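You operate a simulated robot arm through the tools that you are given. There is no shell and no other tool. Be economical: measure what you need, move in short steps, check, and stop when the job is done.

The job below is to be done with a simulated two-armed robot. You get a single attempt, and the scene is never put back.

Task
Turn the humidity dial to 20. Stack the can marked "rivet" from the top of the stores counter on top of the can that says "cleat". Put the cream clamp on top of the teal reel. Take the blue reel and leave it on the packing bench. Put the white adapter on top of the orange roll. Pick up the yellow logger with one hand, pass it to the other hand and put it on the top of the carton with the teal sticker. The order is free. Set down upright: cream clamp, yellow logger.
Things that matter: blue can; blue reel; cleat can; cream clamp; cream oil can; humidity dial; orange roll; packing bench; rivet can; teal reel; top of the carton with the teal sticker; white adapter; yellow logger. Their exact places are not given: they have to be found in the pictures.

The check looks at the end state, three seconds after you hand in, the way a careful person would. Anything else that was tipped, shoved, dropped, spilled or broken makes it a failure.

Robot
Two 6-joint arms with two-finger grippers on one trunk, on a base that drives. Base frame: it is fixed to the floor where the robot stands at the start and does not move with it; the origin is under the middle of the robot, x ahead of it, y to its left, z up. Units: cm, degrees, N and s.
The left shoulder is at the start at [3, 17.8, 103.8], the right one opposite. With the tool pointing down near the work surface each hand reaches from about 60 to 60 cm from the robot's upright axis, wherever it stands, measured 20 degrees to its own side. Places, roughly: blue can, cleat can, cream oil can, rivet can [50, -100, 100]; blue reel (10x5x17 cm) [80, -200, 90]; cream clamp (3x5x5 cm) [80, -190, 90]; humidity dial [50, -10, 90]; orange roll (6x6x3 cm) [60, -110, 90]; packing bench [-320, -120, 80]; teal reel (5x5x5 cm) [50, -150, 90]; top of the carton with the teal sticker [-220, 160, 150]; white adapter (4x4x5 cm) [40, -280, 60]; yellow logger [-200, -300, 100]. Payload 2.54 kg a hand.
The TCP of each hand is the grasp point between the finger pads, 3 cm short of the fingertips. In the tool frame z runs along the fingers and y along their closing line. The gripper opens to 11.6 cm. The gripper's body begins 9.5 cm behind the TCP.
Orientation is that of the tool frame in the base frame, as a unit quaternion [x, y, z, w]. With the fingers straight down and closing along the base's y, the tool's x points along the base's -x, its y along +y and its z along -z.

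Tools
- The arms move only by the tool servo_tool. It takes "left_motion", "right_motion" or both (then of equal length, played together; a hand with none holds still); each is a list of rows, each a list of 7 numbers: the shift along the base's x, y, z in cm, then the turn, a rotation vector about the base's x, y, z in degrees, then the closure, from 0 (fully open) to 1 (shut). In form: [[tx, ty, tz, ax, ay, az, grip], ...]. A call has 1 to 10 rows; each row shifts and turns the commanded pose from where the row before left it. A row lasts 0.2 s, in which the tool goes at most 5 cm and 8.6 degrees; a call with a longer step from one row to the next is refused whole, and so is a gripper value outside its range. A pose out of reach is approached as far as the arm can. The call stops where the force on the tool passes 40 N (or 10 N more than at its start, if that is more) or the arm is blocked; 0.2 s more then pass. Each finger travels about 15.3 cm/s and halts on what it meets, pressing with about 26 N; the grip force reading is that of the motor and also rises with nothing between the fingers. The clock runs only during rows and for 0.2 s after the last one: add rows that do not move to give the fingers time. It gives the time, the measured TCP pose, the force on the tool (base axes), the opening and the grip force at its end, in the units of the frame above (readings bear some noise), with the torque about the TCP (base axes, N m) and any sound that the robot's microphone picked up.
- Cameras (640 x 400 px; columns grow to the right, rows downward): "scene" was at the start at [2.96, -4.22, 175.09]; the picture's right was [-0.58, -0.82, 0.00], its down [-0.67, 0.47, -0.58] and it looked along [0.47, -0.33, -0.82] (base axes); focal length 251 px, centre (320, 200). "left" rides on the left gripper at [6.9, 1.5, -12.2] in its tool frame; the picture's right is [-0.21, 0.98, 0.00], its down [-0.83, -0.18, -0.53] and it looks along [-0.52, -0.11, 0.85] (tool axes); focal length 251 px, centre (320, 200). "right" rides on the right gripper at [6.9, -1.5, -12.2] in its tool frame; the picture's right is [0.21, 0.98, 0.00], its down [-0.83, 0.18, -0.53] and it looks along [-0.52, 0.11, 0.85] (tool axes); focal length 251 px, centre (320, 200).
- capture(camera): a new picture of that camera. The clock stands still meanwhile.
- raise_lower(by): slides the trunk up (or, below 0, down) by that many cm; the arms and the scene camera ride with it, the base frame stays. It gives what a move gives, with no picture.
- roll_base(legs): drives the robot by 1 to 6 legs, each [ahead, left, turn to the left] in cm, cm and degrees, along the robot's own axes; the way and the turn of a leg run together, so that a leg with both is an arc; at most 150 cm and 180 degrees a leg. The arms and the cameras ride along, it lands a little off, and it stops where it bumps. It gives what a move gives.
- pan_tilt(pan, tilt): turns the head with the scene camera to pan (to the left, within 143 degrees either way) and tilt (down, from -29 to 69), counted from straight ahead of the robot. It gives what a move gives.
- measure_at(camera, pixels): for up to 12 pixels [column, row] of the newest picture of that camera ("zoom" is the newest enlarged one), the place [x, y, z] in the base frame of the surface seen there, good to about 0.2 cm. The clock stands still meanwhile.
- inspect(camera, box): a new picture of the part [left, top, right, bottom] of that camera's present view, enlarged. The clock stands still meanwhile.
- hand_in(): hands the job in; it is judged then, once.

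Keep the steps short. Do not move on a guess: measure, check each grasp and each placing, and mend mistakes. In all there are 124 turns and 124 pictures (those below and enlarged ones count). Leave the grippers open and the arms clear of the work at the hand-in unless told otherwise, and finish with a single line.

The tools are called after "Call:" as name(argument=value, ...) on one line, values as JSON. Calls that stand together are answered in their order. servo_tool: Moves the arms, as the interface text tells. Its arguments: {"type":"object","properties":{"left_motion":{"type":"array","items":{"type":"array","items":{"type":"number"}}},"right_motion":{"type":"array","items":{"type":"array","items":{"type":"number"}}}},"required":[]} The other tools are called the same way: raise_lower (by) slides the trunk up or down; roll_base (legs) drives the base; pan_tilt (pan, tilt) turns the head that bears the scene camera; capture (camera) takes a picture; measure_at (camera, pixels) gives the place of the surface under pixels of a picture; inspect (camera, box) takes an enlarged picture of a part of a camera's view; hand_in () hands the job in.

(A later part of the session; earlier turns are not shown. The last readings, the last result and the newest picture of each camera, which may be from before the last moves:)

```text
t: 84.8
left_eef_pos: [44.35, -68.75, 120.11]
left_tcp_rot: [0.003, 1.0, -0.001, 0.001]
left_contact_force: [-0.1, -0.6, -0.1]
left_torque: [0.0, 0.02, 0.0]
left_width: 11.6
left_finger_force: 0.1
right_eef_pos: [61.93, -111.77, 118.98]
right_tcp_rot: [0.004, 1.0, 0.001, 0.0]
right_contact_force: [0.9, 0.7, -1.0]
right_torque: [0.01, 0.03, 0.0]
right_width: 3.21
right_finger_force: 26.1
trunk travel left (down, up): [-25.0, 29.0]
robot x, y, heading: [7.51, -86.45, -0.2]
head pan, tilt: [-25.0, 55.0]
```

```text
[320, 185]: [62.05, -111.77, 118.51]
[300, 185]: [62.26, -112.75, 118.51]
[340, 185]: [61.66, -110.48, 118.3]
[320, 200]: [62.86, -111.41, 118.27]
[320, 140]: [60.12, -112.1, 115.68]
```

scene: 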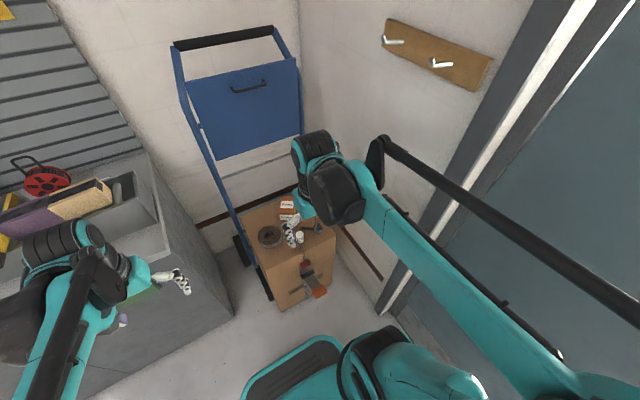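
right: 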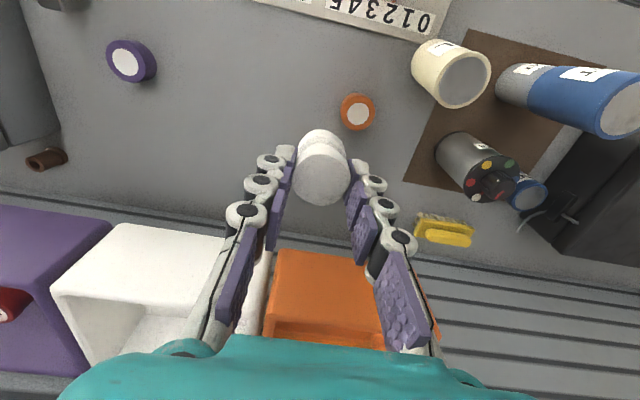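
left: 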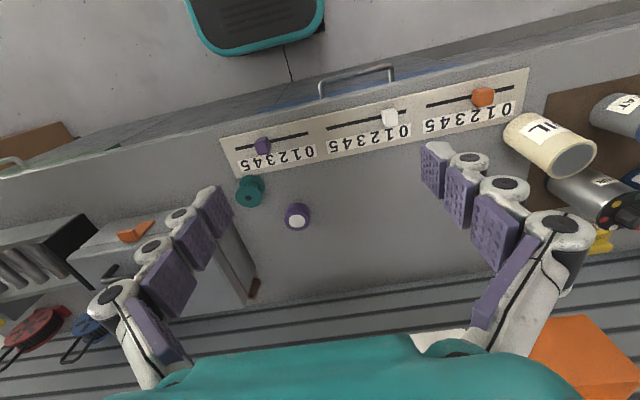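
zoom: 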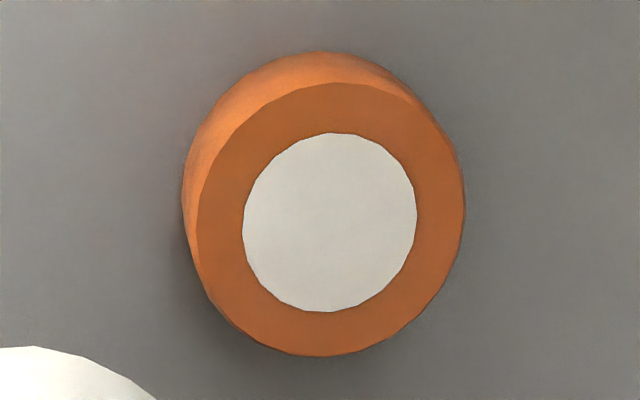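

Roll centre (63.15, −105.5), top 91.0. I align and lower to just above.

Call:
servo_tool(right_motion=[[0.6, 3.1, 0, 0, 0, 0, 0.9], [0.6, 3.15, 0, 0, 0, 0, 0.9], [0, 0, -5, 0, 0, 0, 0.9], [0, 0, -5, 0, 0, 0, 0.9], [0, 0, -5, 0, 0, 0, 0.9], [0, 0, -4, 0, 0, 0, 0.9], [0, 0, -2, 0, 0, 0, 0.9], [0, 0, -1.2, 0, 0, 0, 0.9], [0, 0, 0, 0, 0, 0, 0.9]])

Call:
capture(camera="right")

Call:
capture(camera="scene")

```text
t: 86.8
left_eef_pos: [44.08, -68.7, 120.15]
left_tcp_rot: [0.003, 1.0, 0.0, 0.002]
left_contact_force: [0.7, -1.1, -0.4]
left_torque: [0.02, -0.01, -0.05]
left_width: 11.6
left_finger_force: 0.1
right_eef_pos: [62.97, -105.5, 96.78]
right_tcp_rot: [0.004, 1.0, 0.0, 0.0]
right_contact_force: [-0.1, -0.8, -1.7]
right_torque: [-0.01, -0.03, -0.01]
right_width: 3.23
right_finger_force: 26.0
trunk travel left (down, up): [-25.0, 29.0]
robot x, y, heading: [7.68, -86.57, -0.2]
head pan, tilt: [-25.0, 55.0]
```

```text
66 pictures are left
```

right: 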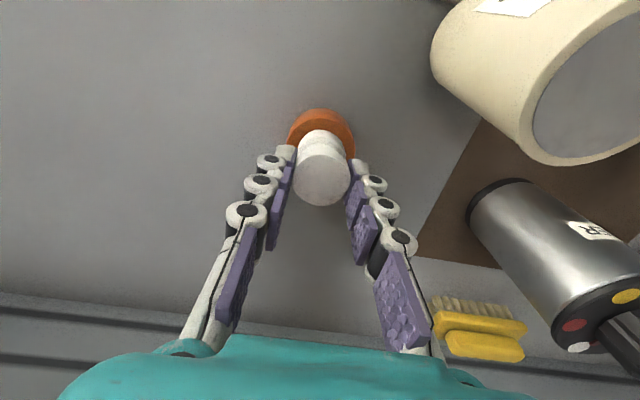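

```text
65 pictures are left
```

scene: 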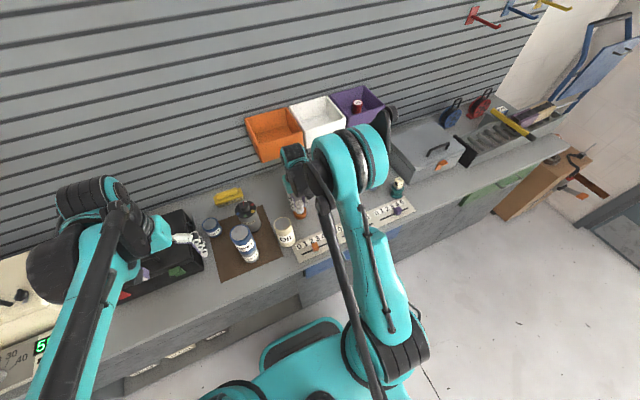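

Aligned. I lower in small steps until contact.

Call:
servo_tool(right_motion=[[0.1, 0, -0.4, 0, 0, 0, 0.9], [0, 0, -0.2, 0, 0, 0, 0.9], [0, 0, -0.2, 0, 0, 0, 0.9], [0, 0, 0, 0, 0, 0, 0.9]])

```text
t: 87.8
left_eef_pos: [44.2, -68.64, 120.18]
left_tcp_rot: [0.004, 1.0, 0.001, 0.0]
left_contact_force: [0.2, 0.8, -0.7]
left_torque: [0.04, -0.04, 0.05]
left_width: 11.59
left_finger_force: 0.1
right_eef_pos: [63.12, -105.57, 96.13]
right_tcp_rot: [0.004, 1.0, 0.001, 0.0]
right_contact_force: [0.2, 0.6, 0.5]
right_torque: [0.04, -0.02, -0.01]
right_width: 3.21
right_finger_force: 25.4
trunk travel left (down, up): [-25.0, 29.0]
robot x, y, heading: [7.8, -86.6, -0.2]
head pan, tilt: [-25.0, 55.0]
```

Call:
servo_tool(right_motion=[[0, 0, -0.15, 0, 0, 0, 0.9], [0, 0, 0, 0, 0, 0, 0.9]])

```text
t: 88.4
left_eef_pos: [44.01, -68.75, 120.2]
left_tcp_rot: [0.004, 1.0, 0.0, 0.001]
left_contact_force: [-0.1, 0.3, -0.3]
left_torque: [0.03, 0.03, 0.02]
left_width: 11.63
left_finger_force: 0.1
right_eef_pos: [63.16, -105.38, 95.94]
right_tcp_rot: [0.003, 1.0, -0.001, 0.0]
right_contact_force: [5.3, -1.0, 22.4]
right_torque: [-0.02, -0.31, 0.01]
right_width: 3.23
right_finger_force: 26.4
trunk travel left (down, up): [-25.0, 29.0]
robot x, y, heading: [7.4, -86.58, -0.2]
head pan, tilt: [-25.0, 55.0]
```

Contact. I release and rise.

Call:
servo_tool(right_motion=[[0, 0, 0.1, 0, 0, 0, 0.7], [0, 0, 0, 0, 0, 0, 0.55], [0, 0, 0, 0, 0, 0, 0.5], [0, 0, 2, 0, 0, 0, 0.5], [0, 0, 4, 0, 0, 0, 0.4], [0, 0, 5, 0, 0, 0, 0.2], [0, 0, 5, 0, 0, 0, 0], [0, 0, 5, 0, 0, 0, 0], [-4, 0, 3, 0, 0, 0, 0]])

Call:
capture(camera="right")

```text
t: 90.4
left_eef_pos: [43.87, -68.78, 120.27]
left_tcp_rot: [0.004, 1.0, 0.001, 0.002]
left_contact_force: [-1.4, -0.3, 0.0]
left_torque: [0.01, -0.11, 0.01]
left_width: 11.61
left_finger_force: 0.1
right_eef_pos: [58.85, -105.17, 120.25]
right_tcp_rot: [0.003, 1.0, 0.001, 0.001]
right_contact_force: [-1.2, -0.4, -0.1]
right_torque: [0.0, -0.08, -0.01]
right_width: 11.63
right_finger_force: 0.0
trunk travel left (down, up): [-25.0, 29.0]
robot x, y, heading: [7.05, -86.37, -0.3]
head pan, tilt: [-25.0, 55.0]
```

```text
64 pictures are left
```

right: 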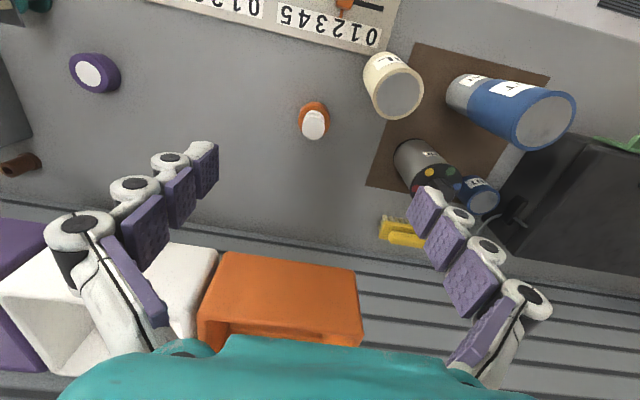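

Adapter is on the orange roll. Next the blue reel: I retract and drive 90 cm right.

Call:
servo_tool(right_motion=[[-4.5, 0, 2, 0, 0, 0, 0], [-4.5, 0, 2, 0, 0, 0, 0], [-4.5, 0, 0, 0, 0, 0, 0], [0, 0, 0, 0, 0, 0, 0]])

Call:
roll_base(legs=[[-3, -45, 0], [7, -45, 0]])

Call:
servo_tool(right_motion=[[2, 0, 0, 0, 0, -8.5, 0], [2, 0, 0, 0, 0, -8.5, 0], [2, 0, 0, 0, 0, -8.5, 0], [2, 0, 0, 0, 0, -8.5, 0], [2, 0, 0, 0, 0, -8.5, 0], [2, 0, 0, 0, 0, -8.5, 0], [2, 0, 0, 0, 0, -8.5, 0], [2, 0, 0, 0, 0, -8.5, 0], [2, 0, 0, 0, 0, -8.5, 0], [2, 0, 0, 0, 0, -8.5, 0]])

Call:
capture(camera="right")

```text
t: 91.4
left_eef_pos: [44.32, -68.69, 120.17]
left_tcp_rot: [0.003, 1.0, -0.001, 0.001]
left_contact_force: [0.5, -0.2, -0.4]
left_torque: [0.0, 0.08, 0.04]
left_width: 11.61
left_finger_force: 0.1
right_eef_pos: [45.76, -105.52, 123.94]
right_tcp_rot: [0.004, 1.0, -0.001, -0.001]
right_contact_force: [-0.2, 0.6, 0.0]
right_torque: [0.03, 0.04, -0.04]
right_width: 11.6
right_finger_force: 0.1
trunk travel left (down, up): [-25.0, 29.0]
robot x, y, heading: [7.09, -86.51, -0.3]
head pan, tilt: [-25.0, 55.0]
```

```text
t: 96.5
left_eef_pos: [47.35, -159.44, 120.12]
left_tcp_rot: [0.009, 1.0, 0.0, 0.0]
left_contact_force: [0.0, -0.8, 0.1]
left_torque: [0.05, 0.02, -0.03]
left_width: 11.6
left_finger_force: 0.0
right_eef_pos: [48.53, -196.26, 123.87]
right_tcp_rot: [0.008, 1.0, 0.0, 0.0]
right_contact_force: [0.1, 0.0, 0.6]
right_torque: [0.02, 0.01, -0.02]
right_width: 11.59
right_finger_force: 0.2
trunk travel left (down, up): [-25.0, 29.0]
robot x, y, heading: [10.14, -176.89, -1.1]
head pan, tilt: [-25.0, 55.0]
```

```text
t: 98.7
left_eef_pos: [47.45, -159.41, 120.15]
left_tcp_rot: [0.008, 1.0, 0.0, 0.0]
left_contact_force: [0.1, -0.4, -0.1]
left_torque: [0.02, 0.01, -0.01]
left_width: 11.59
left_finger_force: 0.2
right_eef_pos: [68.54, -196.37, 123.77]
right_tcp_rot: [0.682, 0.731, 0.0, 0.0]
right_contact_force: [-0.1, -0.3, 0.4]
right_torque: [-0.02, 0.03, 0.02]
right_width: 11.59
right_finger_force: 0.0
trunk travel left (down, up): [-25.0, 29.0]
robot x, y, heading: [10.39, -176.34, -0.6]
head pan, tilt: [-25.0, 55.0]
```

```text
63 pictures are left
```

right: 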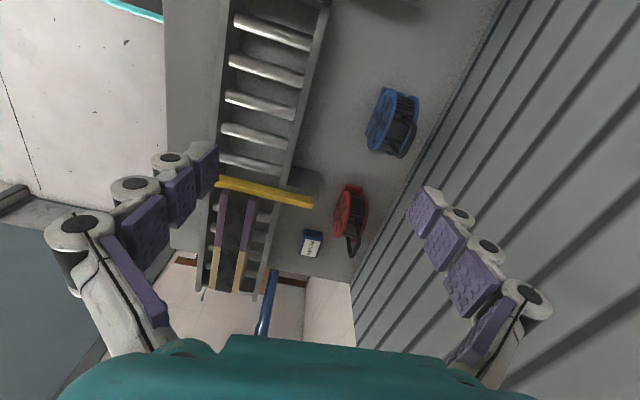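

The tool is turned ~86°. I enlarge the blue reel at (393,122) and measure it.

Call:
inspect(camera="right", box=[340, 70, 450, 170])

```text
4.00 times, centred on (395, 120) of right
```

zoom: 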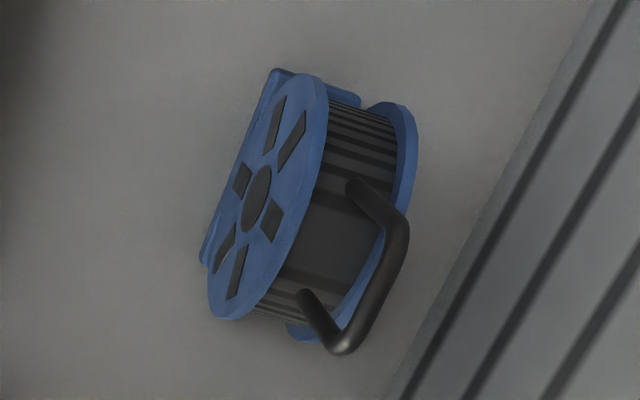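

Call:
measure_at(camera="zoom", pixels=[[315, 90], [235, 310], [255, 200], [318, 160], [405, 135], [400, 180], [295, 335], [350, 185], [310, 300], [345, 340], [395, 240], [375, 290]])

```text
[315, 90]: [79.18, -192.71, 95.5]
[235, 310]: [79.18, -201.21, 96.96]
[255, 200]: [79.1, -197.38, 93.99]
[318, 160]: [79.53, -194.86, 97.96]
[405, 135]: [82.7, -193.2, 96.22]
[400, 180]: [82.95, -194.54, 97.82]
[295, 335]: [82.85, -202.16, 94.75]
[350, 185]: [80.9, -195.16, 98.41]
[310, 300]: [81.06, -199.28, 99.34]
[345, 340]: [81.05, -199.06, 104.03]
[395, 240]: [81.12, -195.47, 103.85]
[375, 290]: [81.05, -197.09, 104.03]
```

The reel's centre is (81.05, −197.2), flange top ~99.3, handle top 104. I drive 3 cm nearer and move above it with the tool squared up.

Call:
roll_base(legs=[[3, 0, 0.6]])

Call:
servo_tool(right_motion=[[3.1, -0.2, 0, 0, 0, -4, 0.1], [3.1, -0.2, 0, 0, 0, 0, 0.2], [3.1, -0.2, 0, 0, 0, 0, 0.3], [0, 0, 0, 0, 0, 0, 0.3]])

```text
t: 99.5
left_eef_pos: [50.09, -159.04, 120.12]
left_tcp_rot: [0.003, 1.0, 0.0, 0.001]
left_contact_force: [1.1, -1.5, -0.9]
left_torque: [0.02, 0.03, -0.01]
left_width: 11.6
left_finger_force: 0.1
right_eef_pos: [71.68, -195.65, 123.87]
right_tcp_rot: [0.677, 0.736, -0.001, 0.0]
right_contact_force: [1.2, -0.5, 0.2]
right_torque: [0.0, 0.05, 0.0]
right_width: 11.61
right_finger_force: 0.1
trunk travel left (down, up): [-25.0, 29.0]
robot x, y, heading: [13.19, -176.71, -0.3]
head pan, tilt: [-25.0, 55.0]
```

```text
t: 99.9
left_eef_pos: [50.07, -159.04, 120.26]
left_tcp_rot: [0.003, 1.0, 0.0, 0.002]
left_contact_force: [-1.0, -0.2, -0.4]
left_torque: [-0.01, -0.04, 0.0]
left_width: 11.62
left_finger_force: 0.2
right_eef_pos: [72.67, -195.7, 124.05]
right_tcp_rot: [0.689, 0.725, -0.004, -0.004]
right_contact_force: [0.3, 0.3, 0.6]
right_torque: [0.03, -0.05, 0.0]
right_width: 10.44
right_finger_force: 0.1
trunk travel left (down, up): [-25.0, 29.0]
robot x, y, heading: [13.01, -176.91, -0.4]
head pan, tilt: [-25.0, 55.0]
stopped in row 1 (right hand): the force on the tool passed its limit at 84 N (the readings are from after the stop); the commanded pose is now the measured one
```

A sudden 84 N stopped the hand: something is in the way. I look.

Call:
pan_tilt(pan=-20, tilt=30)

Call:
capture(camera="scene")

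Call:
capture(camera="left")

```text
t: 100.8
left_eef_pos: [50.08, -159.05, 120.08]
left_tcp_rot: [0.003, 1.0, 0.0, 0.001]
left_contact_force: [0.3, -0.4, 0.1]
left_torque: [-0.02, 0.01, 0.05]
left_width: 11.57
left_finger_force: 0.0
right_eef_pos: [72.92, -195.81, 123.85]
right_tcp_rot: [0.689, 0.724, -0.005, -0.006]
right_contact_force: [-2.4, -0.1, 1.0]
right_torque: [0.03, -0.25, 0.04]
right_width: 10.45
right_finger_force: 0.0
trunk travel left (down, up): [-25.0, 29.0]
robot x, y, heading: [13.6, -177.06, -0.4]
head pan, tilt: [-20.0, 30.0]
```

```text
61 pictures are left
```

scene: 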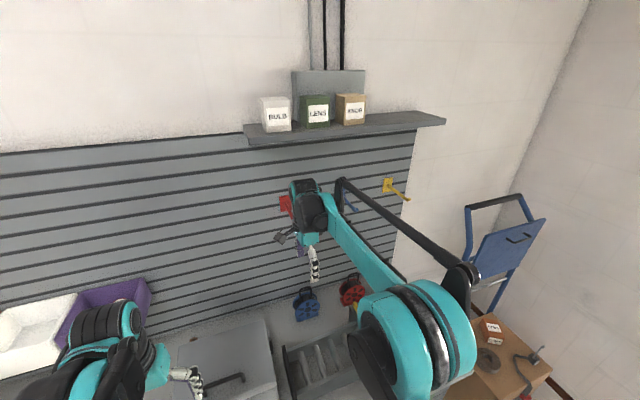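

```text
60 pictures are left
```

left: 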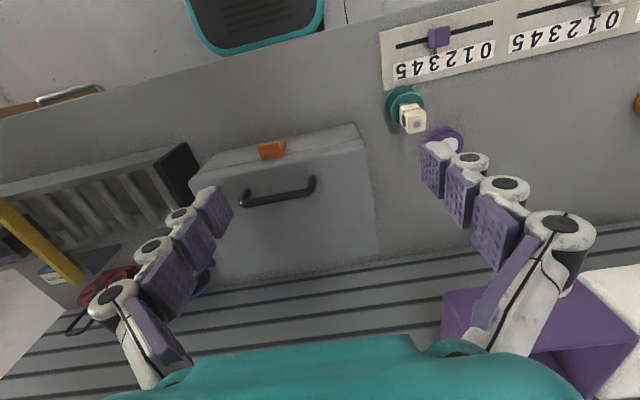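

The wrist meets the wall pegs (red/blue at (285,205),(348,200)). I measure them.

Call:
measure_at(camera="scene", pixels=[[284, 200], [290, 208], [283, 212], [345, 195], [355, 208], [388, 185], [407, 198], [312, 195], [305, 185], [320, 215], [310, 238], [285, 238]])

```text
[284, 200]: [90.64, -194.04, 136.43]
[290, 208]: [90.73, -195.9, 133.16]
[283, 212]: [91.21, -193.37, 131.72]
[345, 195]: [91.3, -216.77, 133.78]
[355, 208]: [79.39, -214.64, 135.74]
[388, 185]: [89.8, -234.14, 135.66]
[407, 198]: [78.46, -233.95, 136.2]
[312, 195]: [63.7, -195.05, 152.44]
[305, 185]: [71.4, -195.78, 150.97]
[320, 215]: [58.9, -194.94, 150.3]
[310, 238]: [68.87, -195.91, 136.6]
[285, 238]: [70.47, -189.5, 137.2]
```

The red peg juts out at y −195, z 133–136, to x 79, right above the reel; a vertical hand cannot fit. I will grip the reel's handle bar (81.05, −197.2, 103.9) with the tool tilted 30° forward. First I back off and tilt.

Call:
servo_tool(right_motion=[[-4, 0, 0, 0, 0, 0, 0.3], [-4, 0, 0, 0, 0, -2.8, 0.5], [-4, -0.4, -2, 0, 0, 0, 0.65], [0, -0.5, -2, 0, -7.5, 0, 0.65], [0, -0.5, -2, 0, -7.5, 0, 0.65], [0, 0, 0, 0, -7.5, 0, 0.65], [0, 0, 0, 0, -7.5, 0, 0.65], [0, 0, 0, 0, 0, 0, 0.65]])

Call:
capture(camera="scene")

Call:
capture(camera="right")

```text
t: 102.6
left_eef_pos: [50.21, -159.14, 120.1]
left_tcp_rot: [0.003, 1.0, 0.0, 0.002]
left_contact_force: [-0.3, 0.6, 0.4]
left_torque: [0.0, 0.02, 0.0]
left_width: 11.59
left_finger_force: 0.0
right_eef_pos: [61.1, -197.28, 117.91]
right_tcp_rot: [0.684, 0.685, 0.178, 0.179]
right_contact_force: [0.3, -0.3, 0.5]
right_torque: [0.0, -0.01, 0.03]
right_width: 4.05
right_finger_force: 0.1
trunk travel left (down, up): [-25.0, 29.0]
robot x, y, heading: [13.41, -176.87, -0.2]
head pan, tilt: [-20.0, 30.0]
```

```text
59 pictures are left
```

scene: 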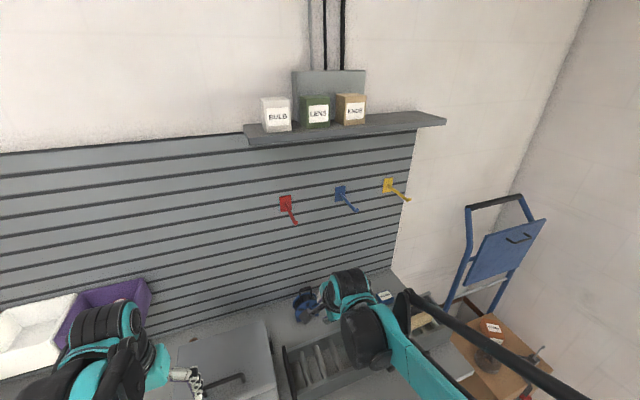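

```text
58 pictures are left
```

right: 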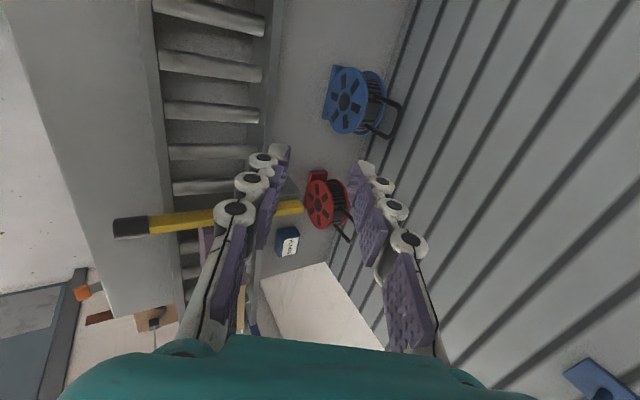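

Pegs are unharmed. I move to the pre-approach point (75.5, −197.2, 113.3).

Call:
servo_tool(right_motion=[[3.6, 0, -1.15, 0, 0, 0, 0.65], [3.6, 0, -1.15, 0, 0, 0, 0.65], [3.6, 0, -1.15, 0, 0, 0, 0.65], [3.6, 0, -1.15, 0, 0, 0, 0.65], [0, 0, 0, 0, 0, 0, 0.65]])

Call:
capture(camera="right")

```text
t: 103.8
left_eef_pos: [50.04, -159.05, 120.19]
left_tcp_rot: [0.002, 1.0, 0.0, 0.001]
left_contact_force: [0.1, -1.2, -0.1]
left_torque: [0.0, 0.01, 0.02]
left_width: 11.6
left_finger_force: 0.0
right_eef_pos: [75.35, -197.12, 113.29]
right_tcp_rot: [0.683, 0.685, 0.179, 0.178]
right_contact_force: [-1.1, -0.4, 0.6]
right_torque: [0.03, -0.02, 0.01]
right_width: 4.08
right_finger_force: 0.1
trunk travel left (down, up): [-25.0, 29.0]
robot x, y, heading: [13.29, -177.43, -0.4]
head pan, tilt: [-20.0, 30.0]
```

```text
57 pictures are left
```

right: 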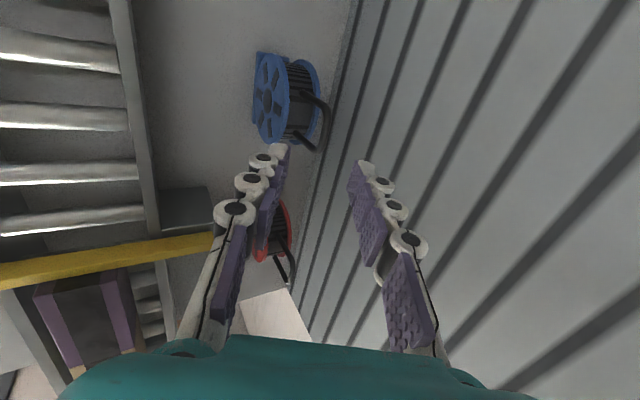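

The handle lies in line with the gap. I advance 9.5 cm along the tool.

Call:
servo_tool(right_motion=[[1.75, 0, -3.0, 0, 0, 0, 0.65], [1.75, 0, -3.0, 0, 0, 0, 0.65], [1.6, -0.1, -2.6, 0, 0, 0, 0.65], [0, 0, 0, 0, 0, 0, 0.65]])

Call:
capture(camera="right")

```text
t: 104.8
left_eef_pos: [49.98, -159.12, 120.13]
left_tcp_rot: [0.003, 1.0, 0.0, 0.002]
left_contact_force: [-0.4, -0.1, -0.7]
left_torque: [0.03, -0.05, 0.0]
left_width: 11.6
left_finger_force: 0.1
right_eef_pos: [80.48, -197.36, 104.71]
right_tcp_rot: [0.684, 0.685, 0.178, 0.178]
right_contact_force: [-1.1, 0.1, -0.1]
right_torque: [-0.01, -0.03, -0.01]
right_width: 4.04
right_finger_force: 0.0
trunk travel left (down, up): [-25.0, 29.0]
robot x, y, heading: [13.06, -176.77, -0.4]
head pan, tilt: [-20.0, 30.0]
```

```text
56 pictures are left
```

right: 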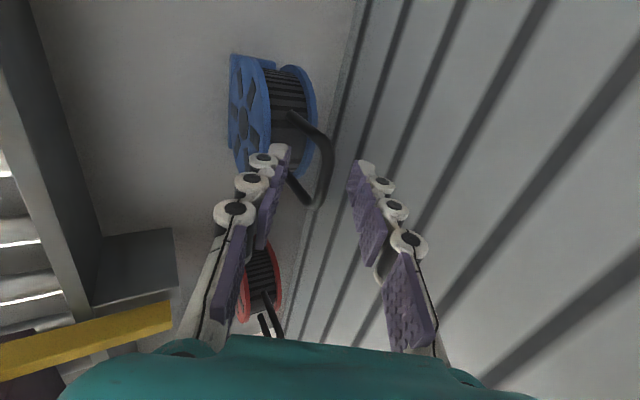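

Bar between the pads. I close.

Call:
servo_tool(right_motion=[[0, 0, 0, 0, 0, 0, 0.8], [0, 0, 0, 0, 0, 0, 0.95], [0, 0, 0, 0, 0, 0, 1], [0, 0, 0, 0, 0, 0, 1]])

Call:
capture(camera="right")

```text
t: 105.8
left_eef_pos: [50.34, -159.09, 120.05]
left_tcp_rot: [0.002, 1.0, 0.0, 0.001]
left_contact_force: [0.0, 0.8, 0.6]
left_torque: [0.0, 0.01, 0.0]
left_width: 11.61
left_finger_force: 0.0
right_eef_pos: [80.49, -197.31, 104.76]
right_tcp_rot: [0.683, 0.685, 0.179, 0.179]
right_contact_force: [0.5, -0.5, 0.8]
right_torque: [-0.01, -0.04, 0.01]
right_width: 0.65
right_finger_force: 26.3
trunk travel left (down, up): [-25.0, 29.0]
robot x, y, heading: [13.34, -177.01, -0.2]
head pan, tilt: [-20.0, 30.0]
```

```text
55 pictures are left
```

right: 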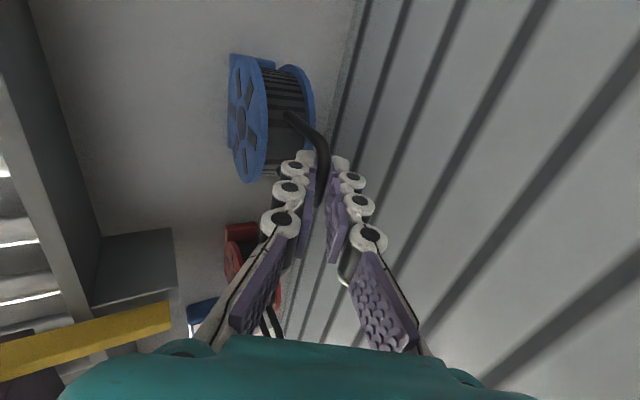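

Gripped (0.65 cm bar). I lift a little, check the weight, then go up and back.

Call:
servo_tool(right_motion=[[0, 0, 1, 0, 0, 0, 1], [0, 0, 1, 0, 0, 0, 1], [0, 0, 2, 0, 0, 0, 1], [0, 0, 0, 0, 0, 0, 1]])

Call:
capture(camera="right")

```text
t: 106.8
left_eef_pos: [50.18, -159.08, 120.09]
left_tcp_rot: [0.002, 1.0, 0.0, 0.001]
left_contact_force: [0.6, -0.7, -0.3]
left_torque: [0.0, 0.03, 0.02]
left_width: 11.59
left_finger_force: 0.0
right_eef_pos: [80.5, -197.28, 108.61]
right_tcp_rot: [0.684, 0.685, 0.179, 0.178]
right_contact_force: [-0.7, 1.1, -3.5]
right_torque: [0.01, 0.02, 0.04]
right_width: 0.66
right_finger_force: 25.5
trunk travel left (down, up): [-25.0, 29.0]
robot x, y, heading: [13.28, -176.52, -0.2]
head pan, tilt: [-20.0, 30.0]
```

```text
54 pictures are left
```

right: 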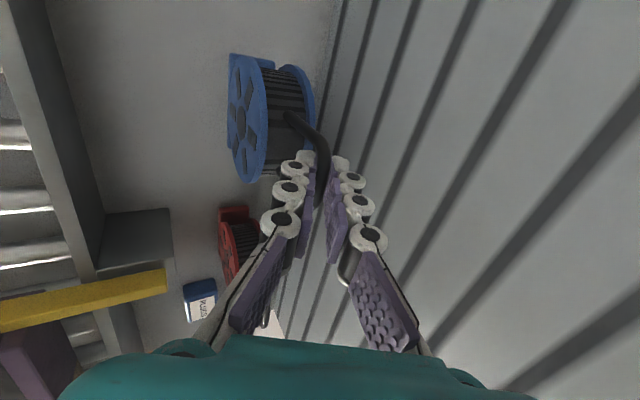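

Held well (~0.35 kg). I lift up and back out over the rack, then back the base away and look behind.

Call:
servo_tool(right_motion=[[-2, 0, 4, 0, 0, 0, 1], [-2, 0, 4, 0, 0, 0, 1], [-2, 0, 4, 0, 0, 0, 1], [-4, 0, 1, 0, 0, 0, 1], [-4.5, 0, 0, 0, 0, 0, 1], [-4.5, 0, 0, 0, 0, 0, 1], [-4.5, 0, 0, 0, 0, 0, 1], [-4.5, 0, 0, 0, 0, 0, 1], [0, 0, 0, 0, 0, 0, 1]])

Call:
roll_base(legs=[[-60, 0, 0]])

Call:
pan_tilt(pan=-135, tilt=25)

Call:
capture(camera="scene")

Call:
pan_tilt(pan=135, tilt=25)

Call:
capture(camera="scene")

```text
t: 108.8
left_eef_pos: [50.31, -159.07, 120.15]
left_tcp_rot: [0.003, 1.0, -0.001, 0.0]
left_contact_force: [0.7, -0.4, 0.7]
left_torque: [0.0, 0.04, -0.01]
left_width: 11.59
left_finger_force: 0.1
right_eef_pos: [52.73, -197.24, 121.73]
right_tcp_rot: [0.684, 0.685, 0.178, 0.178]
right_contact_force: [0.5, -0.5, -4.4]
right_torque: [0.01, 0.05, 0.0]
right_width: 0.67
right_finger_force: 26.0
trunk travel left (down, up): [-25.0, 29.0]
robot x, y, heading: [13.26, -176.84, -0.2]
head pan, tilt: [-20.0, 30.0]
```

```text
t: 112.2
left_eef_pos: [-9.31, -158.9, 120.26]
left_tcp_rot: [0.004, 1.0, 0.001, 0.0]
left_contact_force: [0.9, -0.4, 0.7]
left_torque: [0.01, -0.01, 0.0]
left_width: 11.59
left_finger_force: 0.1
right_eef_pos: [-7.08, -197.06, 121.76]
right_tcp_rot: [0.684, 0.684, 0.178, 0.178]
right_contact_force: [-0.5, 0.3, -4.4]
right_torque: [0.02, 0.01, 0.0]
right_width: 0.68
right_finger_force: 25.9
trunk travel left (down, up): [-25.0, 29.0]
robot x, y, heading: [-46.38, -176.62, -0.6]
head pan, tilt: [-20.0, 30.0]
```

```text
t: 114.1
left_eef_pos: [-9.1, -158.91, 120.17]
left_tcp_rot: [0.005, 1.0, 0.0, 0.001]
left_contact_force: [0.3, -0.2, -0.6]
left_torque: [-0.01, -0.01, -0.03]
left_width: 11.6
left_finger_force: 0.1
right_eef_pos: [-7.18, -197.14, 121.59]
right_tcp_rot: [0.684, 0.684, 0.179, 0.179]
right_contact_force: [0.2, -0.5, -4.1]
right_torque: [-0.01, 0.0, -0.04]
right_width: 0.63
right_finger_force: 25.9
trunk travel left (down, up): [-25.0, 29.0]
robot x, y, heading: [-46.15, -176.67, -0.5]
head pan, tilt: [-135.0, 25.0]
```

```text
53 pictures are left
```

scene: 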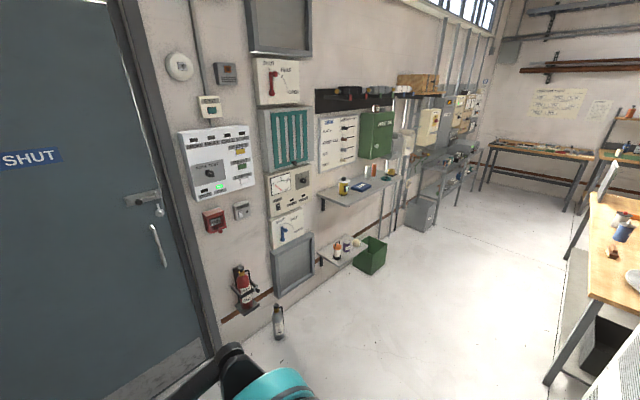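

```text
t: 117.8
left_eef_pos: [-9.32, -158.9, 120.16]
left_tcp_rot: [0.004, 1.0, 0.001, 0.0]
left_contact_force: [0.1, -0.3, -0.1]
left_torque: [-0.02, 0.0, -0.01]
left_width: 11.55
left_finger_force: 0.0
right_eef_pos: [-7.02, -197.09, 121.6]
right_tcp_rot: [0.685, 0.683, 0.178, 0.178]
right_contact_force: [-0.9, 0.7, -4.1]
right_torque: [0.01, 0.03, 0.01]
right_width: 0.68
right_finger_force: 26.3
trunk travel left (down, up): [-25.0, 29.0]
robot x, y, heading: [-46.02, -176.76, -0.6]
head pan, tilt: [135.0, 25.0]
```

```text
52 pictures are left
```

scene: 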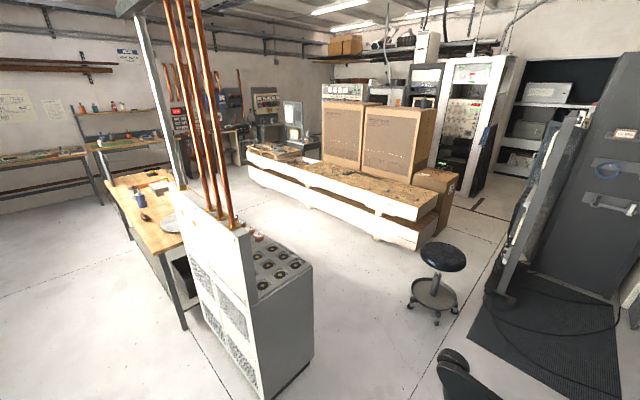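

I see the wooden bench, the wall shelf and two big cartons. I measure the layout.

Call:
measure_at(camera="scene", pixels=[[150, 235], [125, 190], [150, 172], [175, 205], [160, 255], [185, 325], [250, 270], [300, 290], [345, 105], [400, 108], [330, 160], [435, 260]])

Call:
inspect(camera="scene", box=[80, 60, 480, 310])

```text
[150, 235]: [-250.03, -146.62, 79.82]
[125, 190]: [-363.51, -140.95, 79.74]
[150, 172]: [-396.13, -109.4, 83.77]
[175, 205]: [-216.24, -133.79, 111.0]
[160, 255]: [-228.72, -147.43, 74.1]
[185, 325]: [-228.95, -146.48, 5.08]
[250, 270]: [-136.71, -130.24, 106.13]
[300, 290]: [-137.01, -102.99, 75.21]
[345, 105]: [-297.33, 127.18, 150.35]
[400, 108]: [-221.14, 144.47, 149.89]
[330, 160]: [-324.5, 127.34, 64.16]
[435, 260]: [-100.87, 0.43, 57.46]
```

```text
1.60 times, centred on (280, 185) of scene
```

zoom: 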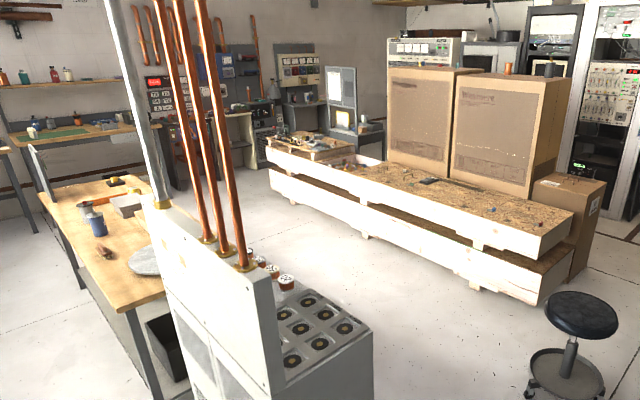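

Bench top z 79.8, near edge y≈−147, x −229…−400. I turn left 90°, back to y≈−225, and strafe along the aisle to x≈−300.

Call:
roll_base(legs=[[0, 0, 90], [-46, 0, 0], [0, 125, 0], [0, 125, 0]])

Call:
pan_tilt(pan=-10, tilt=45)

Call:
capture(camera="scene")

```text
t: 136.2
left_eef_pos: [-313.04, -188.81, 120.21]
left_tcp_rot: [0.714, -0.701, -0.001, -0.001]
left_contact_force: [0.0, -0.1, 0.5]
left_torque: [-0.01, -0.02, -0.02]
left_width: 11.58
left_finger_force: 0.1
right_eef_pos: [-274.78, -185.57, 121.71]
right_tcp_rot: [-0.013, 0.968, 0.252, -0.003]
right_contact_force: [0.5, -0.6, -4.1]
right_torque: [-0.02, -0.02, 0.01]
right_width: 0.66
right_finger_force: 26.1
trunk travel left (down, up): [-25.0, 29.0]
robot x, y, heading: [-294.34, -225.12, 91.3]
head pan, tilt: [135.0, 25.0]
```

```text
t: 138.5
left_eef_pos: [-313.11, -188.8, 120.17]
left_tcp_rot: [0.714, -0.7, 0.0, 0.0]
left_contact_force: [-1.1, -0.2, 0.3]
left_torque: [-0.03, 0.0, 0.04]
left_width: 11.61
left_finger_force: 0.1
right_eef_pos: [-274.8, -185.7, 121.74]
right_tcp_rot: [-0.012, 0.968, 0.252, -0.004]
right_contact_force: [-0.1, 0.8, -4.1]
right_torque: [-0.02, -0.01, -0.02]
right_width: 0.66
right_finger_force: 26.1
trunk travel left (down, up): [-25.0, 29.0]
robot x, y, heading: [-294.24, -225.56, 91.2]
head pan, tilt: [-10.0, 45.0]
```

```text
50 pictures are left
```

scene: 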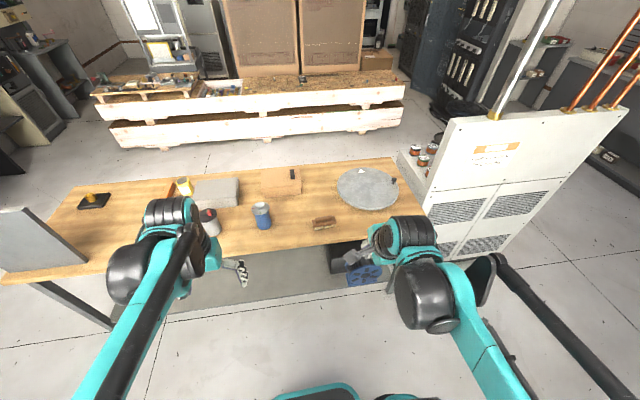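

The bench has free room between the blue can (262,215) and the brown item (323,222). I measure there.

Call:
measure_at(camera="scene", pixels=[[262, 205], [323, 222], [290, 225], [290, 205], [300, 240], [285, 180], [310, 200], [365, 185], [340, 190], [365, 210], [390, 225], [240, 245]])

```text
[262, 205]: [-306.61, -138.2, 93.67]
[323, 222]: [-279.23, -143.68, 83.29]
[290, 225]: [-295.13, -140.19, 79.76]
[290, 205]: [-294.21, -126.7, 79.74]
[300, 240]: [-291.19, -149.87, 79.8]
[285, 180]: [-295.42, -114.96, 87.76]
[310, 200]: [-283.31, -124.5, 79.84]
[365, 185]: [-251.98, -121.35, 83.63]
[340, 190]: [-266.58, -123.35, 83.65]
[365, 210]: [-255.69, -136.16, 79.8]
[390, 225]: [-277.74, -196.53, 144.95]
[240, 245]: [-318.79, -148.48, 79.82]
```

I choose (−293, −134) for the reel. I drive 34 ahead, 18 left.

Call:
roll_base(legs=[[34, 18, -1.2]])

Call:
capture(camera="scene")

Call:
capture(camera="right")

```text
t: 140.9
left_eef_pos: [-330.48, -154.72, 120.14]
left_tcp_rot: [-0.705, 0.709, 0.0, 0.0]
left_contact_force: [-0.5, -0.2, -0.9]
left_torque: [-0.04, 0.01, 0.02]
left_width: 11.6
left_finger_force: 0.1
right_eef_pos: [-292.23, -152.32, 121.67]
right_tcp_rot: [-0.001, 0.968, 0.252, 0.0]
right_contact_force: [-0.1, 0.5, -4.1]
right_torque: [-0.01, 0.0, 0.02]
right_width: 0.67
right_finger_force: 25.6
trunk travel left (down, up): [-25.0, 29.0]
robot x, y, heading: [-312.59, -191.62, 89.9]
head pan, tilt: [-10.0, 45.0]
```

```text
49 pictures are left
```

scene: 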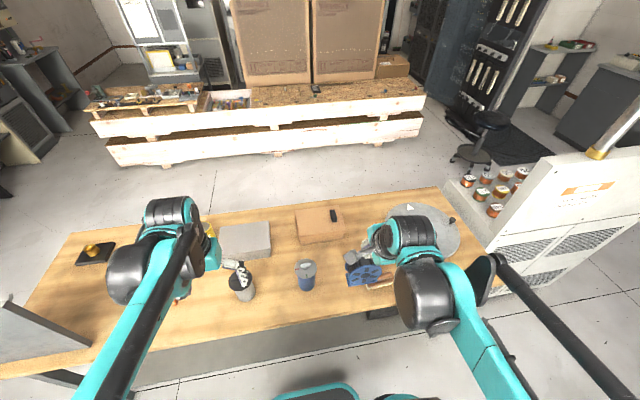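

```text
48 pictures are left
```

right: 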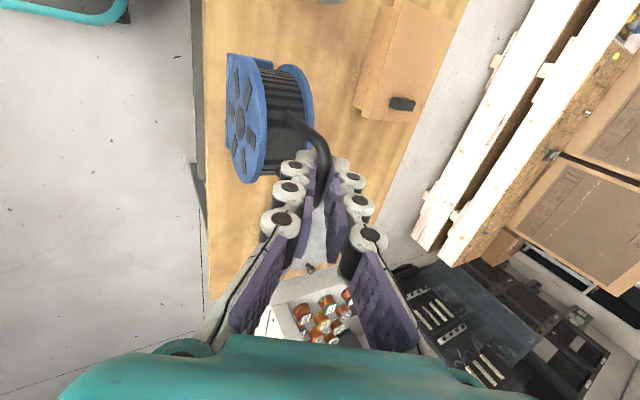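

I move above the spot and lower close to the bench.

Call:
servo_tool(right_motion=[[-0.3, 4.5, 0, 0, 0, 0, 1], [-0.3, 4.5, 0, 0, 0, 0, 1], [-0.3, 4.5, 0, 0, 0, 0, 1], [0, 4.3, 0, 0, 0, 0, 1], [0, 0, -5, 0, 0, 0, 1], [0, 0, -5, 0, 0, 0, 1], [0, 0, -5, 0, 0, 0, 1], [0, 0, -5, 0, 0, 0, 1], [0, 0, -3.5, 0, 0, 0, 1], [0, 0, 0, 0, 0, 0, 1]])

Call:
inspect(camera="scene", box=[240, 190, 460, 330])

```text
t: 143.1
left_eef_pos: [-330.47, -154.7, 120.22]
left_tcp_rot: [-0.705, 0.709, 0.001, 0.0]
left_contact_force: [-0.3, -0.5, -0.6]
left_torque: [0.04, -0.01, -0.01]
left_width: 11.59
left_finger_force: 0.0
right_eef_pos: [-293.3, -134.58, 98.18]
right_tcp_rot: [0.0, 0.968, 0.252, 0.0]
right_contact_force: [0.5, -0.5, -3.4]
right_torque: [-0.03, 0.02, 0.0]
right_width: 0.65
right_finger_force: 26.4
trunk travel left (down, up): [-25.0, 29.0]
robot x, y, heading: [-312.57, -191.48, 89.9]
head pan, tilt: [-10.0, 45.0]
```

```text
2.86 times, centred on (350, 260) of scene
```

zoom: 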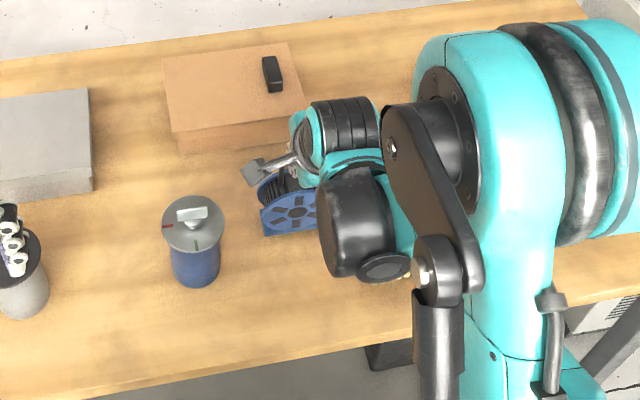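

Clear all round. I lower to contact.

Call:
servo_tool(right_motion=[[0, 0, -0.8, 0, 0, 0, 1], [0, 0, -0.4, 0, 0, 0, 1], [0, 0, -0.3, 0, 0, 0, 1], [0, 0, -0.2, 0, 0, 0, 1], [0, 0, 0, 0, 0, 0, 1]])

```text
t: 144.3
left_eef_pos: [-330.59, -154.89, 120.21]
left_tcp_rot: [-0.706, 0.709, 0.001, 0.002]
left_contact_force: [0.8, -0.8, -0.6]
left_torque: [-0.02, -0.02, -0.02]
left_width: 11.61
left_finger_force: 0.0
right_eef_pos: [-293.23, -134.56, 96.69]
right_tcp_rot: [0.0, 0.967, 0.254, -0.001]
right_contact_force: [1.4, 3.9, 33.3]
right_torque: [0.26, -0.02, 0.01]
right_width: 0.67
right_finger_force: 25.7
trunk travel left (down, up): [-25.0, 29.0]
robot x, y, heading: [-312.43, -191.66, 89.9]
head pan, tilt: [-10.0, 45.0]
```

Standing on the bench. I open and withdraw along the tool.

Call:
servo_tool(right_motion=[[0, 0, 0.15, 0, 0, 0, 0.9], [0, 0, 0, 0, 0, 0, 0.7], [0, 0, 0, 0, 0, 0, 0.65], [0, -1.5, 2.6, 0, 0, 0, 0.65], [0, -2, 3.46, 0, 0, 0, 0.65], [0, -2, 3.46, 0, 0, 0, 0.65], [0, -3, 3.46, 0, 0, 0, 0.4], [0, -4, 2.5, 0, 0, 0, 0], [0, -4, 2.5, 0, 0, 0, 0]])

Call:
capture(camera="scene")

```text
t: 146.3
left_eef_pos: [-330.59, -154.8, 120.28]
left_tcp_rot: [-0.705, 0.71, 0.001, 0.002]
left_contact_force: [-0.9, -1.4, -0.2]
left_torque: [0.06, 0.02, -0.01]
left_width: 11.6
left_finger_force: 0.0
right_eef_pos: [-293.2, -151.23, 114.68]
right_tcp_rot: [-0.001, 0.968, 0.253, 0.0]
right_contact_force: [-0.6, -0.5, 0.2]
right_torque: [0.04, 0.03, 0.01]
right_width: 11.59
right_finger_force: 0.1
trunk travel left (down, up): [-25.0, 29.0]
robot x, y, heading: [-312.76, -192.06, 89.9]
head pan, tilt: [-10.0, 45.0]
```

```text
46 pictures are left
```

scene: 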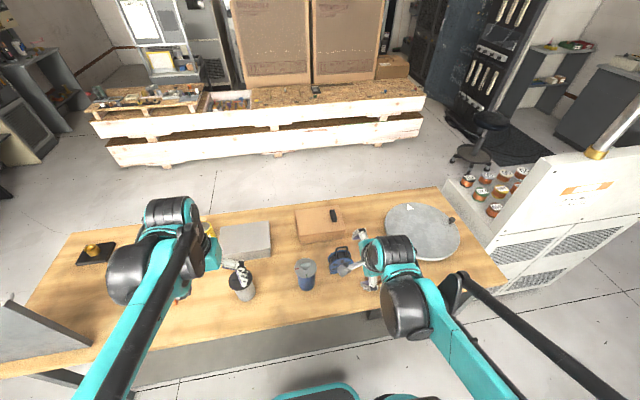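

The blue reel stands on the bench. I set the right tool vertical again, back off, turn around to the shelf wall and look.

Call:
servo_tool(right_motion=[[0, -4, 1, -7.5, 0, 0, 0], [0, -4, 1, -7.5, 0, 0, 0], [0, 0, 1, -7.5, 0, 0, 0], [0, 0, 0, -7, 0, 0, 0], [0, 0, 0, 0, 0, 8.5, 0], [0, 0, 0, 0, 0, 8.5, 0], [0, 0, 0, 0, 0, 8.5, 0], [0, 0, 0, 0, 0, 8.5, 0], [0, 0, 0, 0, 0, 8.5, 0], [0, 0, 0, 0, 0, 8.5, 0]])

Call:
servo_tool(right_motion=[[0, 0, 0, 0, 0, 8.5, 0], [0, 0, 0, 0, 0, 8.5, 0], [0, 0, 0, 0, 0, 8.5, 0], [0, 0, 0, 0, 0, 8.5, 0], [0, 0, 0, 0, 0, 4, 0]])

Call:
roll_base(legs=[[-32, 0, 0], [0, 0, -90], [90, 0, 0], [0, 0, -90]])

Call:
pan_tilt(pan=0, tilt=35)

Call:
capture(camera="scene")

```text
t: 148.5
left_eef_pos: [-330.52, -154.63, 120.23]
left_tcp_rot: [-0.705, 0.709, 0.001, 0.001]
left_contact_force: [0.4, -0.2, -0.3]
left_torque: [-0.04, 0.0, 0.03]
left_width: 11.6
left_finger_force: 0.1
right_eef_pos: [-293.18, -159.02, 117.51]
right_tcp_rot: [-0.432, 0.902, -0.003, 0.0]
right_contact_force: [-0.4, -0.6, -0.5]
right_torque: [0.01, 0.03, 0.04]
right_width: 11.6
right_finger_force: 0.1
trunk travel left (down, up): [-25.0, 29.0]
robot x, y, heading: [-312.59, -191.48, 89.9]
head pan, tilt: [-10.0, 45.0]
```

```text
t: 149.7
left_eef_pos: [-330.55, -154.75, 120.19]
left_tcp_rot: [-0.705, 0.709, 0.0, 0.0]
left_contact_force: [-0.3, 0.1, 0.2]
left_torque: [0.03, 0.01, 0.02]
left_width: 11.6
left_finger_force: 0.0
right_eef_pos: [-293.25, -159.01, 117.61]
right_tcp_rot: [-0.702, 0.712, -0.002, 0.001]
right_contact_force: [0.5, 0.3, -0.3]
right_torque: [0.0, 0.02, -0.02]
right_width: 11.59
right_finger_force: 0.1
trunk travel left (down, up): [-25.0, 29.0]
robot x, y, heading: [-312.26, -191.58, 90.0]
head pan, tilt: [-10.0, 45.0]
```

```text
t: 163.8
left_eef_pos: [-204.43, -259.12, 120.11]
left_tcp_rot: [0.702, 0.712, 0.0, 0.001]
left_contact_force: [-0.6, -0.3, 0.2]
left_torque: [0.01, -0.01, 0.0]
left_width: 11.59
left_finger_force: 0.1
right_eef_pos: [-241.78, -255.29, 117.6]
right_tcp_rot: [0.706, 0.708, -0.001, -0.003]
right_contact_force: [-0.3, 0.8, -0.4]
right_torque: [0.0, 0.0, -0.03]
right_width: 11.6
right_finger_force: 0.1
trunk travel left (down, up): [-25.0, 29.0]
robot x, y, heading: [-222.98, -222.66, -89.2]
head pan, tilt: [-10.0, 45.0]
```

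```text
t: 164.5
left_eef_pos: [-204.34, -259.04, 120.21]
left_tcp_rot: [0.702, 0.712, 0.0, 0.001]
left_contact_force: [-0.2, 0.1, -0.5]
left_torque: [-0.01, 0.01, -0.02]
left_width: 11.6
left_finger_force: 0.0
right_eef_pos: [-241.79, -255.36, 117.63]
right_tcp_rot: [0.707, 0.708, -0.001, -0.003]
right_contact_force: [0.1, -0.1, 0.5]
right_torque: [-0.02, 0.02, -0.01]
right_width: 11.61
right_finger_force: 0.0
trunk travel left (down, up): [-25.0, 29.0]
robot x, y, heading: [-222.87, -222.72, -89.3]
head pan, tilt: [0.0, 35.0]
```

```text
45 pictures are left
```

scene: 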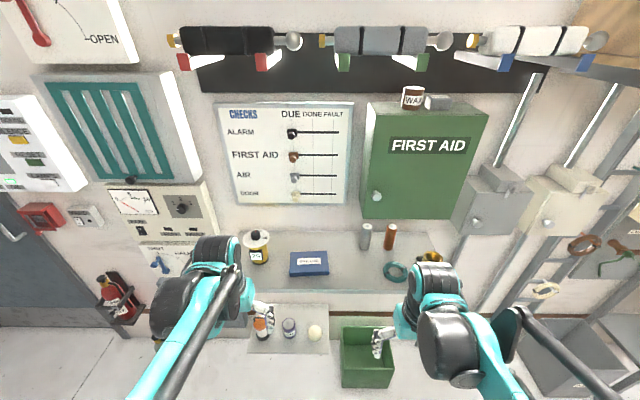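

I enlarge the shelf to find the yellow logger.

Call:
inspect(camera="scene", box=[220, 210, 460, 350])

Call:
measure_at(camera="scene", pixels=[[257, 240], [257, 262], [310, 270], [365, 230], [345, 255], [275, 290], [435, 257], [395, 270], [300, 150], [430, 150]])

```text
2.67 times, centred on (340, 280) of scene
```

zoom: 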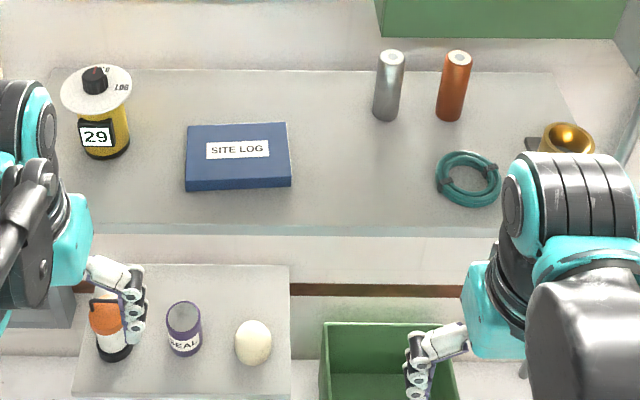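

```text
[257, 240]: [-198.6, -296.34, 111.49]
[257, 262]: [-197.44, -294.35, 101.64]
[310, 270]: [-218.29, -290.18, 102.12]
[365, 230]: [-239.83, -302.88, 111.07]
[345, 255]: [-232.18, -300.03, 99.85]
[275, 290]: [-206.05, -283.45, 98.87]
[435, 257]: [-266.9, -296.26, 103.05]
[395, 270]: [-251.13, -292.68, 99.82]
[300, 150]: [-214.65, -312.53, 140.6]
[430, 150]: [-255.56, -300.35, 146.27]
```

The yellow logger is the cylinder with the white disc "LOG", display 29, at (−198, −296), standing on the shelf (z 99.85). I look with the left camera.

Call:
roll_base(legs=[[14, 0, -0.7]])

Call:
capture(camera="left")

```text
t: 165.8
left_eef_pos: [-204.69, -273.32, 120.14]
left_tcp_rot: [0.706, 0.708, -0.001, 0.001]
left_contact_force: [-0.5, -1.1, -0.2]
left_torque: [0.05, 0.02, 0.0]
left_width: 11.59
left_finger_force: 0.0
right_eef_pos: [-242.09, -269.09, 117.6]
right_tcp_rot: [0.711, 0.703, 0.0, -0.003]
right_contact_force: [-0.2, 0.2, 0.0]
right_torque: [0.03, 0.01, -0.02]
right_width: 11.62
right_finger_force: 0.2
trunk travel left (down, up): [-25.0, 29.0]
robot x, y, heading: [-222.77, -236.37, -90.1]
head pan, tilt: [0.0, 35.0]
```

```text
43 pictures are left
```

left: 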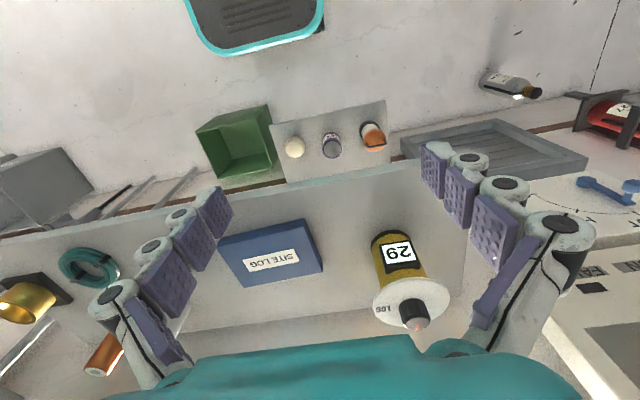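

Call:
inspect(camera="left", box=[340, 200, 480, 340])

```text
2.86 times, centred on (410, 270) of left
```

zoom: 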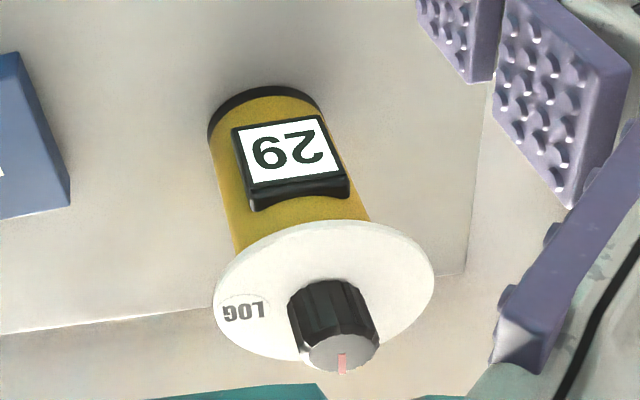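

Call:
measure_at(camera="zoom", pixels=[[340, 355], [290, 270], [220, 300], [430, 270], [320, 225], [300, 355], [290, 155], [220, 160], [350, 180], [265, 95], [270, 110], [385, 330]])

Call:
measure_at(camera="left", pixels=[[560, 230], [500, 160], [600, 290], [620, 220], [450, 330], [440, 340]])

```text
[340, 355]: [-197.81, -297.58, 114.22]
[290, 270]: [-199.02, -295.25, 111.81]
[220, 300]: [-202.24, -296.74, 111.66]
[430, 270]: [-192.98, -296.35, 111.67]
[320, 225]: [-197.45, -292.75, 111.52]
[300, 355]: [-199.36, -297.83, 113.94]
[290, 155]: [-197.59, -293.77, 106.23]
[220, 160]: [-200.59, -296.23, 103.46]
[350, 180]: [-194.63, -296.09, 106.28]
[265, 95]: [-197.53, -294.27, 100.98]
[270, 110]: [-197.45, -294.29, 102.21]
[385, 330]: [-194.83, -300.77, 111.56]
```

```text
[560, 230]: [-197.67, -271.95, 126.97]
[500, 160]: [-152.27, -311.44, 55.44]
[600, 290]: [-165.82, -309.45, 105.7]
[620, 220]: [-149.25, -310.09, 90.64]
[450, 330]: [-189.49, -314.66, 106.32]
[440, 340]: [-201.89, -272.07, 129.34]
```

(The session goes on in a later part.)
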